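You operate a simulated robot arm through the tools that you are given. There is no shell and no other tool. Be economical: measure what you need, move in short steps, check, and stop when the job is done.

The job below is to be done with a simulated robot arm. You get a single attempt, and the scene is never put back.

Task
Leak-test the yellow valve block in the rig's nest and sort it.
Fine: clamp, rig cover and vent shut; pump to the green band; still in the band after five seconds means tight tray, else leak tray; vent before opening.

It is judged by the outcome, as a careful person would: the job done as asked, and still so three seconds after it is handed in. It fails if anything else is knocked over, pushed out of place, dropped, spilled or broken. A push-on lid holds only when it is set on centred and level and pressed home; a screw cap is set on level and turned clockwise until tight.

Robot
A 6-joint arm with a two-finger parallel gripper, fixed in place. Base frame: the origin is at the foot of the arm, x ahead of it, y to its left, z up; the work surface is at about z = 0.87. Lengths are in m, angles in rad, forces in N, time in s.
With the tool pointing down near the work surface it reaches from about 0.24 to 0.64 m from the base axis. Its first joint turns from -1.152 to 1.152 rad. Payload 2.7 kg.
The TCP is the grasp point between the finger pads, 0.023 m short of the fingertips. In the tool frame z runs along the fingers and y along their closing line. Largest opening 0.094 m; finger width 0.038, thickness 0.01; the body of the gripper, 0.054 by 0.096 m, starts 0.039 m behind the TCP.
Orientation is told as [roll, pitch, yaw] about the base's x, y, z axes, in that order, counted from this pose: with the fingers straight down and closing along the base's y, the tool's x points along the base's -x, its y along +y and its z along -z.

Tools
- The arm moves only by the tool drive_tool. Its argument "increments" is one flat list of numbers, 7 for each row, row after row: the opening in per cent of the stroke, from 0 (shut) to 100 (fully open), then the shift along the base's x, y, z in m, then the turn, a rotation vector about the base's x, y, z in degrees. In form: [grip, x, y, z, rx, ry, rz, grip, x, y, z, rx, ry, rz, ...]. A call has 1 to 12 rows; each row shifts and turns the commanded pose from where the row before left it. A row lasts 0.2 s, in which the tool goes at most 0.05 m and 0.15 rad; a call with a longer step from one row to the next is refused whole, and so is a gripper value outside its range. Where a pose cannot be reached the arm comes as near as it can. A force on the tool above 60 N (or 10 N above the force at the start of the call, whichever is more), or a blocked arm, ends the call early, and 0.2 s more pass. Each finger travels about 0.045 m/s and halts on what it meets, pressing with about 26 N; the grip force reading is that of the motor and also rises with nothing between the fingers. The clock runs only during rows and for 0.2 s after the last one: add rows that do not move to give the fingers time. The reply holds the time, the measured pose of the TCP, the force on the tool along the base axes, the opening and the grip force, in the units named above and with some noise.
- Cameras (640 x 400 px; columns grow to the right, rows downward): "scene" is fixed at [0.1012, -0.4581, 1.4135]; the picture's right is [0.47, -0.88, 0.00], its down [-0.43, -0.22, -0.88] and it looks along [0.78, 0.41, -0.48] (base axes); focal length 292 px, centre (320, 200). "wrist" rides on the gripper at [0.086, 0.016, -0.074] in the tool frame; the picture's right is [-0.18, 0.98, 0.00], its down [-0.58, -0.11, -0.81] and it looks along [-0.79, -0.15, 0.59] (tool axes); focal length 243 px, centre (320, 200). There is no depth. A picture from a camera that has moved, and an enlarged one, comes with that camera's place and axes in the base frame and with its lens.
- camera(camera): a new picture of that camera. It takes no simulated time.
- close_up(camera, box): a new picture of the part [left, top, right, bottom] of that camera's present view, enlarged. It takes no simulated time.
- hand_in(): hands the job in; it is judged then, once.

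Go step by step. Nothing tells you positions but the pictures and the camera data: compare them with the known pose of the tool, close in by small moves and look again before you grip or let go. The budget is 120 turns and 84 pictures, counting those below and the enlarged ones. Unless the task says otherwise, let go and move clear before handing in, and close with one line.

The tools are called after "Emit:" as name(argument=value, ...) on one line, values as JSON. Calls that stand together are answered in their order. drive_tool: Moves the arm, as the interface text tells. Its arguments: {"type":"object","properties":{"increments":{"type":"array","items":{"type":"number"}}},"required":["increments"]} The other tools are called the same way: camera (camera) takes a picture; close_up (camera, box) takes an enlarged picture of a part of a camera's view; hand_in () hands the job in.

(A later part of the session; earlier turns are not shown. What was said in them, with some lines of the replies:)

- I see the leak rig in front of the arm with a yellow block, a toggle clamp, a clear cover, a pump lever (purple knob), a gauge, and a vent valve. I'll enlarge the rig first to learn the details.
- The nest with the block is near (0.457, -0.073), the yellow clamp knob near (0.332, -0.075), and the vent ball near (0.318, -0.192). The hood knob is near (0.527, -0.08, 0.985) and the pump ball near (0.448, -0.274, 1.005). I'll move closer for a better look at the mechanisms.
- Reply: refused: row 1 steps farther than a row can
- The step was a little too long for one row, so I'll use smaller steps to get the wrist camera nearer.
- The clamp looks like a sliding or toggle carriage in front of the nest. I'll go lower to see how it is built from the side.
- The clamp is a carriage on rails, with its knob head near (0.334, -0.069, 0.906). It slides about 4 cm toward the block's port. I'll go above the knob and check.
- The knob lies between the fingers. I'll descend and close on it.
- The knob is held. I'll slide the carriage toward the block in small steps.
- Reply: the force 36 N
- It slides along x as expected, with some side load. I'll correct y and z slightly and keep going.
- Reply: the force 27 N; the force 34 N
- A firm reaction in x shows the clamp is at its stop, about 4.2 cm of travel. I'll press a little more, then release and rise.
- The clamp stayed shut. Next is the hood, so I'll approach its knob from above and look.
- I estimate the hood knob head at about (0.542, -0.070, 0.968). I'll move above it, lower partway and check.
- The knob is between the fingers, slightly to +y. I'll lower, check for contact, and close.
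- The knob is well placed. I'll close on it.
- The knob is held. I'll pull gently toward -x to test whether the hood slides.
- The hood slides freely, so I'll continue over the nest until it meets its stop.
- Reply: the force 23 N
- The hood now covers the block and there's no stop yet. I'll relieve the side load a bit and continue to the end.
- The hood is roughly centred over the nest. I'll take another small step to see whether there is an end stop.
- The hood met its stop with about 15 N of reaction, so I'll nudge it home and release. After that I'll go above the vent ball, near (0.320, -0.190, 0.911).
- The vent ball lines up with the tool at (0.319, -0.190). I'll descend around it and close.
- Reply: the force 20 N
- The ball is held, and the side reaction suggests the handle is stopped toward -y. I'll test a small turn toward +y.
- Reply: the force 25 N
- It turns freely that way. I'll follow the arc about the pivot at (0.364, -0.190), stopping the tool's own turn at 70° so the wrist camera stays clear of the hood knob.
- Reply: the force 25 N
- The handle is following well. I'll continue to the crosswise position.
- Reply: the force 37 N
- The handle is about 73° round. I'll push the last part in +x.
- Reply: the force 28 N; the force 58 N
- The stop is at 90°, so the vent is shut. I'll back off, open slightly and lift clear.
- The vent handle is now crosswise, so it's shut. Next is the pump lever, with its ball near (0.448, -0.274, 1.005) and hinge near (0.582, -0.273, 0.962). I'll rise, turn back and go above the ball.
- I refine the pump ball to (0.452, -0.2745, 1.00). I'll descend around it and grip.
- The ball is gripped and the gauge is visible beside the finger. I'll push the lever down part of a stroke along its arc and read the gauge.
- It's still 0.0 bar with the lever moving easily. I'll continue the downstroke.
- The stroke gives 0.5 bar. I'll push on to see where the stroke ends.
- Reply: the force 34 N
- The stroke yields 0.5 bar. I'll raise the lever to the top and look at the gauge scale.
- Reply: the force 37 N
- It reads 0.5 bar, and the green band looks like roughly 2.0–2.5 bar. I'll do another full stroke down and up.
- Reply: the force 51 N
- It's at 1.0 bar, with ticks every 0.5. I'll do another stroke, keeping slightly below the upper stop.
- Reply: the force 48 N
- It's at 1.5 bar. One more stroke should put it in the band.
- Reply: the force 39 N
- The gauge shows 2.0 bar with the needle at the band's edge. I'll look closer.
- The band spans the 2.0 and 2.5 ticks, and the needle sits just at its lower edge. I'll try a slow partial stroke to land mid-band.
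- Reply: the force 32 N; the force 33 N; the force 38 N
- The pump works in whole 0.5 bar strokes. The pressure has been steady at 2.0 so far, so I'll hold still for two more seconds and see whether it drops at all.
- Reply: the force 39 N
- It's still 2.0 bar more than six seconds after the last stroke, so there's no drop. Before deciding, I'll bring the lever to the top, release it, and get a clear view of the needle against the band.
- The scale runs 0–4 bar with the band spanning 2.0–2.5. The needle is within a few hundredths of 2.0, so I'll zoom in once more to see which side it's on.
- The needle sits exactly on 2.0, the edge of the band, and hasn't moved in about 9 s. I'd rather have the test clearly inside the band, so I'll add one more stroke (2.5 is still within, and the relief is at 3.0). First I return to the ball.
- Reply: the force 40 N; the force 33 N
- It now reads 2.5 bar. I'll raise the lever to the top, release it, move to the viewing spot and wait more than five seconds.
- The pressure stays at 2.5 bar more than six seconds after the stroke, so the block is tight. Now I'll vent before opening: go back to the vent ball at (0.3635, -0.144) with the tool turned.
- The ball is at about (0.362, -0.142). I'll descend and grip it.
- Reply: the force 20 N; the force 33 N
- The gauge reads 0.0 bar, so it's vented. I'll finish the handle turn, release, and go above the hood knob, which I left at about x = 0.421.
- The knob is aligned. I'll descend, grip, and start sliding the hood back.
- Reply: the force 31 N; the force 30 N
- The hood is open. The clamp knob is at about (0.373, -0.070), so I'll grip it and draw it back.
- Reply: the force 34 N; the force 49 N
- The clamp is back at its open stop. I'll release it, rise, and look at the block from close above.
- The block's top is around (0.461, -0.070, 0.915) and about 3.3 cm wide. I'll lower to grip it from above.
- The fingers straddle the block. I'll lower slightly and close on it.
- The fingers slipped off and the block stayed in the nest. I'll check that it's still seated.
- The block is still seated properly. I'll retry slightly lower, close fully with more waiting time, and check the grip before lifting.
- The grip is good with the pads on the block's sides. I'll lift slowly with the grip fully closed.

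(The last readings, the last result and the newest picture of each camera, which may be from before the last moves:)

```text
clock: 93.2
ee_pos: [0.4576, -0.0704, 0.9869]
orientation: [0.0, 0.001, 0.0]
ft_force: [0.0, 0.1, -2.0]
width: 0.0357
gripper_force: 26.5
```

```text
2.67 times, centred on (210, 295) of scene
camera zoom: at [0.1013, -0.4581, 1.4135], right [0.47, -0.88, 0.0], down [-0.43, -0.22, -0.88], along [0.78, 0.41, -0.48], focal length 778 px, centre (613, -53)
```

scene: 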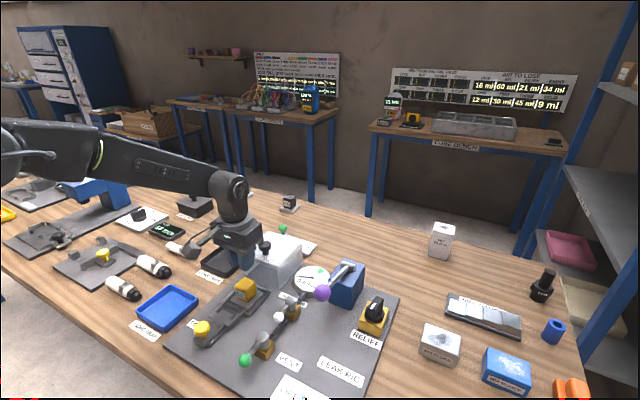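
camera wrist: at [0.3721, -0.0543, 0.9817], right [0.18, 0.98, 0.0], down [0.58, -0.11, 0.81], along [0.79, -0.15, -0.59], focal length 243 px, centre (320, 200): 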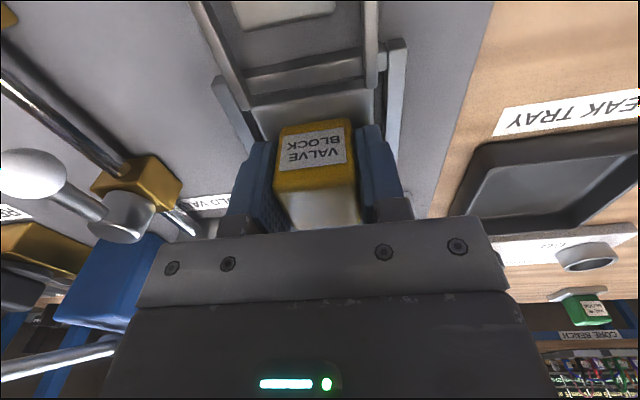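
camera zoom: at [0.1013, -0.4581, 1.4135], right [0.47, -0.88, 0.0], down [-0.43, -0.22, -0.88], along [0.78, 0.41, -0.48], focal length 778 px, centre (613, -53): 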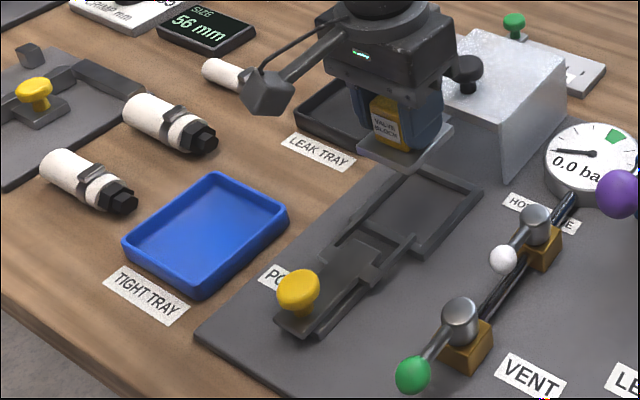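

The block comes up with its foot plate attached, about 6 × 5 cm. The blue TIGHT TRAY is centred at about (0.352, 0.064) and is big enough, so I'll carry the block over there.

Emit:
drive_tool(increments=[0, -0.008, 0.01, 0, 0, 0, 0, 0, -0.013, 0.016, 0, 0, 0, 0, 0, -0.015, 0.018, 0, 0, 0, 0, 0, -0.015, 0.018, 0, 0, 0, 0, 0, -0.015, 0.018, 0, 0, 0, 0, 0, -0.015, 0.018, 0, 0, 0, 0, 0, -0.013, 0.018, 0, 0, 0, 0, 0, -0.01, 0.012, 0, 0, 0, 0, 0, -0.0046, 0.006, 0, 0, 0, 0, 0, 0, 0, -0.02, 0, 0, 0, 0, 0, 0, -0.015, 0, 0, 0])

Emit:
close_up(camera="scene", box=[90, 230, 250, 350])

Emit:
camera(camera="wrist")

```text
clock: 95.6
ee_pos: [0.3489, 0.0628, 0.9548]
orientation: [0.0, -0.002, -0.001]
ft_force: [0.1, 0.4, -2.4]
width: 0.0359
gripper_force: 25.7
```

```text
3.33 times, centred on (170, 290) of scene
camera zoom: at [0.1013, -0.4581, 1.4135], right [0.47, -0.88, 0.0], down [-0.43, -0.22, -0.88], along [0.78, 0.41, -0.48], focal length 972 px, centre (820, -100)
```

zoom: 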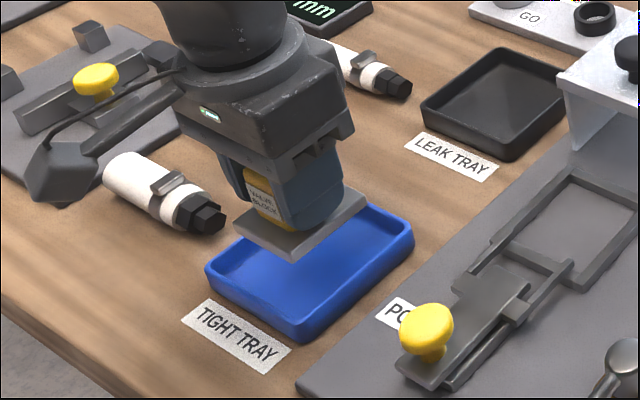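

```text
6 pictures are left
camera wrist: at [0.2628, 0.0788, 1.0294], right [0.18, 0.98, 0.0], down [0.58, -0.11, 0.81], along [0.79, -0.15, -0.59], focal length 243 px, centre (320, 200)
```

wrist: 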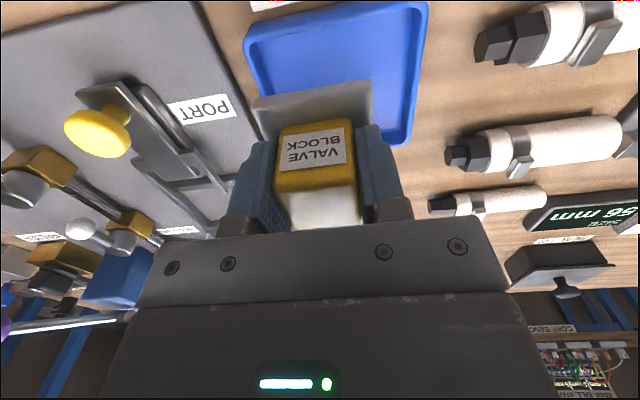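

The block is over the tray. I'll adjust slightly toward +y and lower it.

Emit:
drive_tool(increments=[0, 0, 0.004, -0.01, 0, 0, 0, 0, 0, 0, -0.012, 0, 0, 0, 0, 0, 0, -0.012, 0, 0, 0, 0, 0, 0, -0.005, 0, 0, 0, 0, 0, 0, -0.003, 0, 0, 0])

Emit:
close_up(camera="scene", box=[110, 250, 230, 340])

```text
clock: 96.8
ee_pos: [0.3472, 0.0666, 0.9116]
orientation: [-0.001, 0.0, -0.001]
ft_force: [0.7, 0.4, -2.8]
width: 0.0357
gripper_force: 25.0
```

```text
4.44 times, centred on (170, 295) of scene
camera zoom: at [0.1013, -0.4581, 1.4135], right [0.47, -0.88, 0.0], down [-0.43, -0.22, -0.88], along [0.78, 0.41, -0.48], focal length 1296 px, centre (987, -222)
```

zoom: 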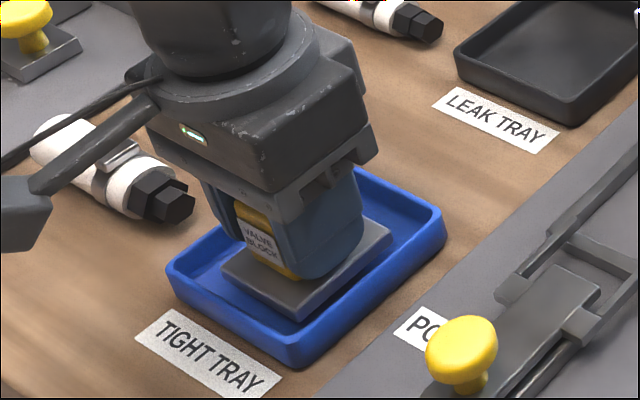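

The foot plate is inside the tray walls. I'll lower in tiny steps until it touches.

Emit:
drive_tool(increments=[0, 0.003, 0, -0.003, 0, 0, 0, 0, 0, 0, -0.003, 0, 0, 0, 0, 0, 0, 0, 0, 0, 0])

```text
clock: 97.6
ee_pos: [0.3533, 0.0668, 0.9055]
orientation: [0.001, -0.001, 0.002]
ft_force: [0.7, -0.4, -2.0]
width: 0.036
gripper_force: 25.6
```

Emit:
drive_tool(increments=[0, 0, 0, -0.003, 0, 0, 0, 0, 0, 0, 0, 0, 0, 0])

```text
clock: 98.2
ee_pos: [0.3534, 0.0679, 0.9016]
orientation: [0.001, -0.002, 0.0]
ft_force: [-1.8, -1.6, 7.0]
width: 0.0361
gripper_force: 25.8
```

There's contact with the tray floor. I'll open moderately and rise.

Emit:
drive_tool(increments=[45, 0, 0, 0, 0, 0, 0, 52, 0, 0, 0, 0, 0, 0, 52, 0, 0, 0, 0, 0, 0, 52, 0, 0, 0.01, 0, 0, 0, 52, 0, 0, 0.03, 0, 0, 0, 52, 0, 0, 0.04, 0, 0, 0, 60, 0, 0, 0.04, 0, 0, 0, 80, -0.03, 0, 0.03, 0, 0, 0, 80, -0.03, 0, 0.02, 0, 0, 0])

Emit:
camera(camera="scene")

Emit:
close_up(camera="scene", box=[110, 230, 330, 390])

```text
clock: 100.2
ee_pos: [0.2936, 0.0661, 1.0706]
orientation: [0.0, 0.002, 0.001]
ft_force: [0.1, 0.0, 0.4]
width: 0.0753
gripper_force: 0.1
```

```text
4 pictures are left
```

scene: 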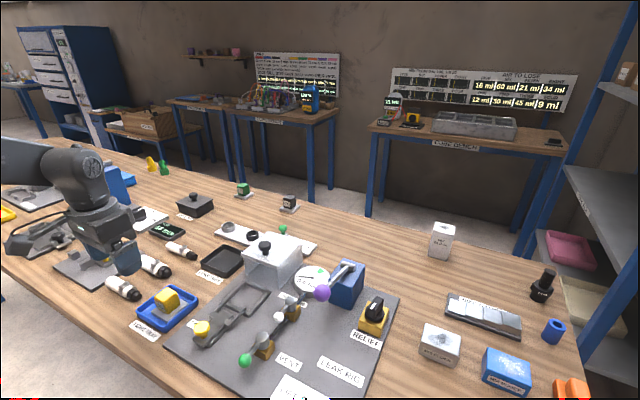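

```text
2.50 times, centred on (220, 310) of scene
camera zoom: at [0.1013, -0.4581, 1.4135], right [0.47, -0.88, 0.0], down [-0.43, -0.22, -0.88], along [0.78, 0.41, -0.48], focal length 729 px, centre (570, -75)
```

zoom: 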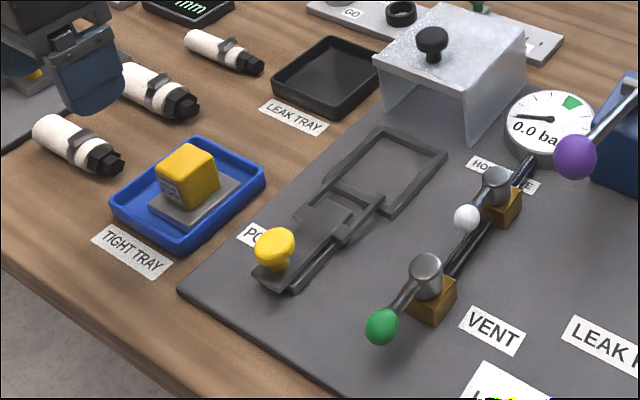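

The block sits level in the tight tray. The rig is vented and open, nothing else has been disturbed, and the arm is clear, so I'm handing in.

Emit:
hand_in()

```text
The job is handed in.
```

The valve block tested tight and is now in the tight tray: it held 2.0 bar for about 9 s and then 2.5 bar for more than 6 s, the two edges of the green band, and I vented the rig before opening it.
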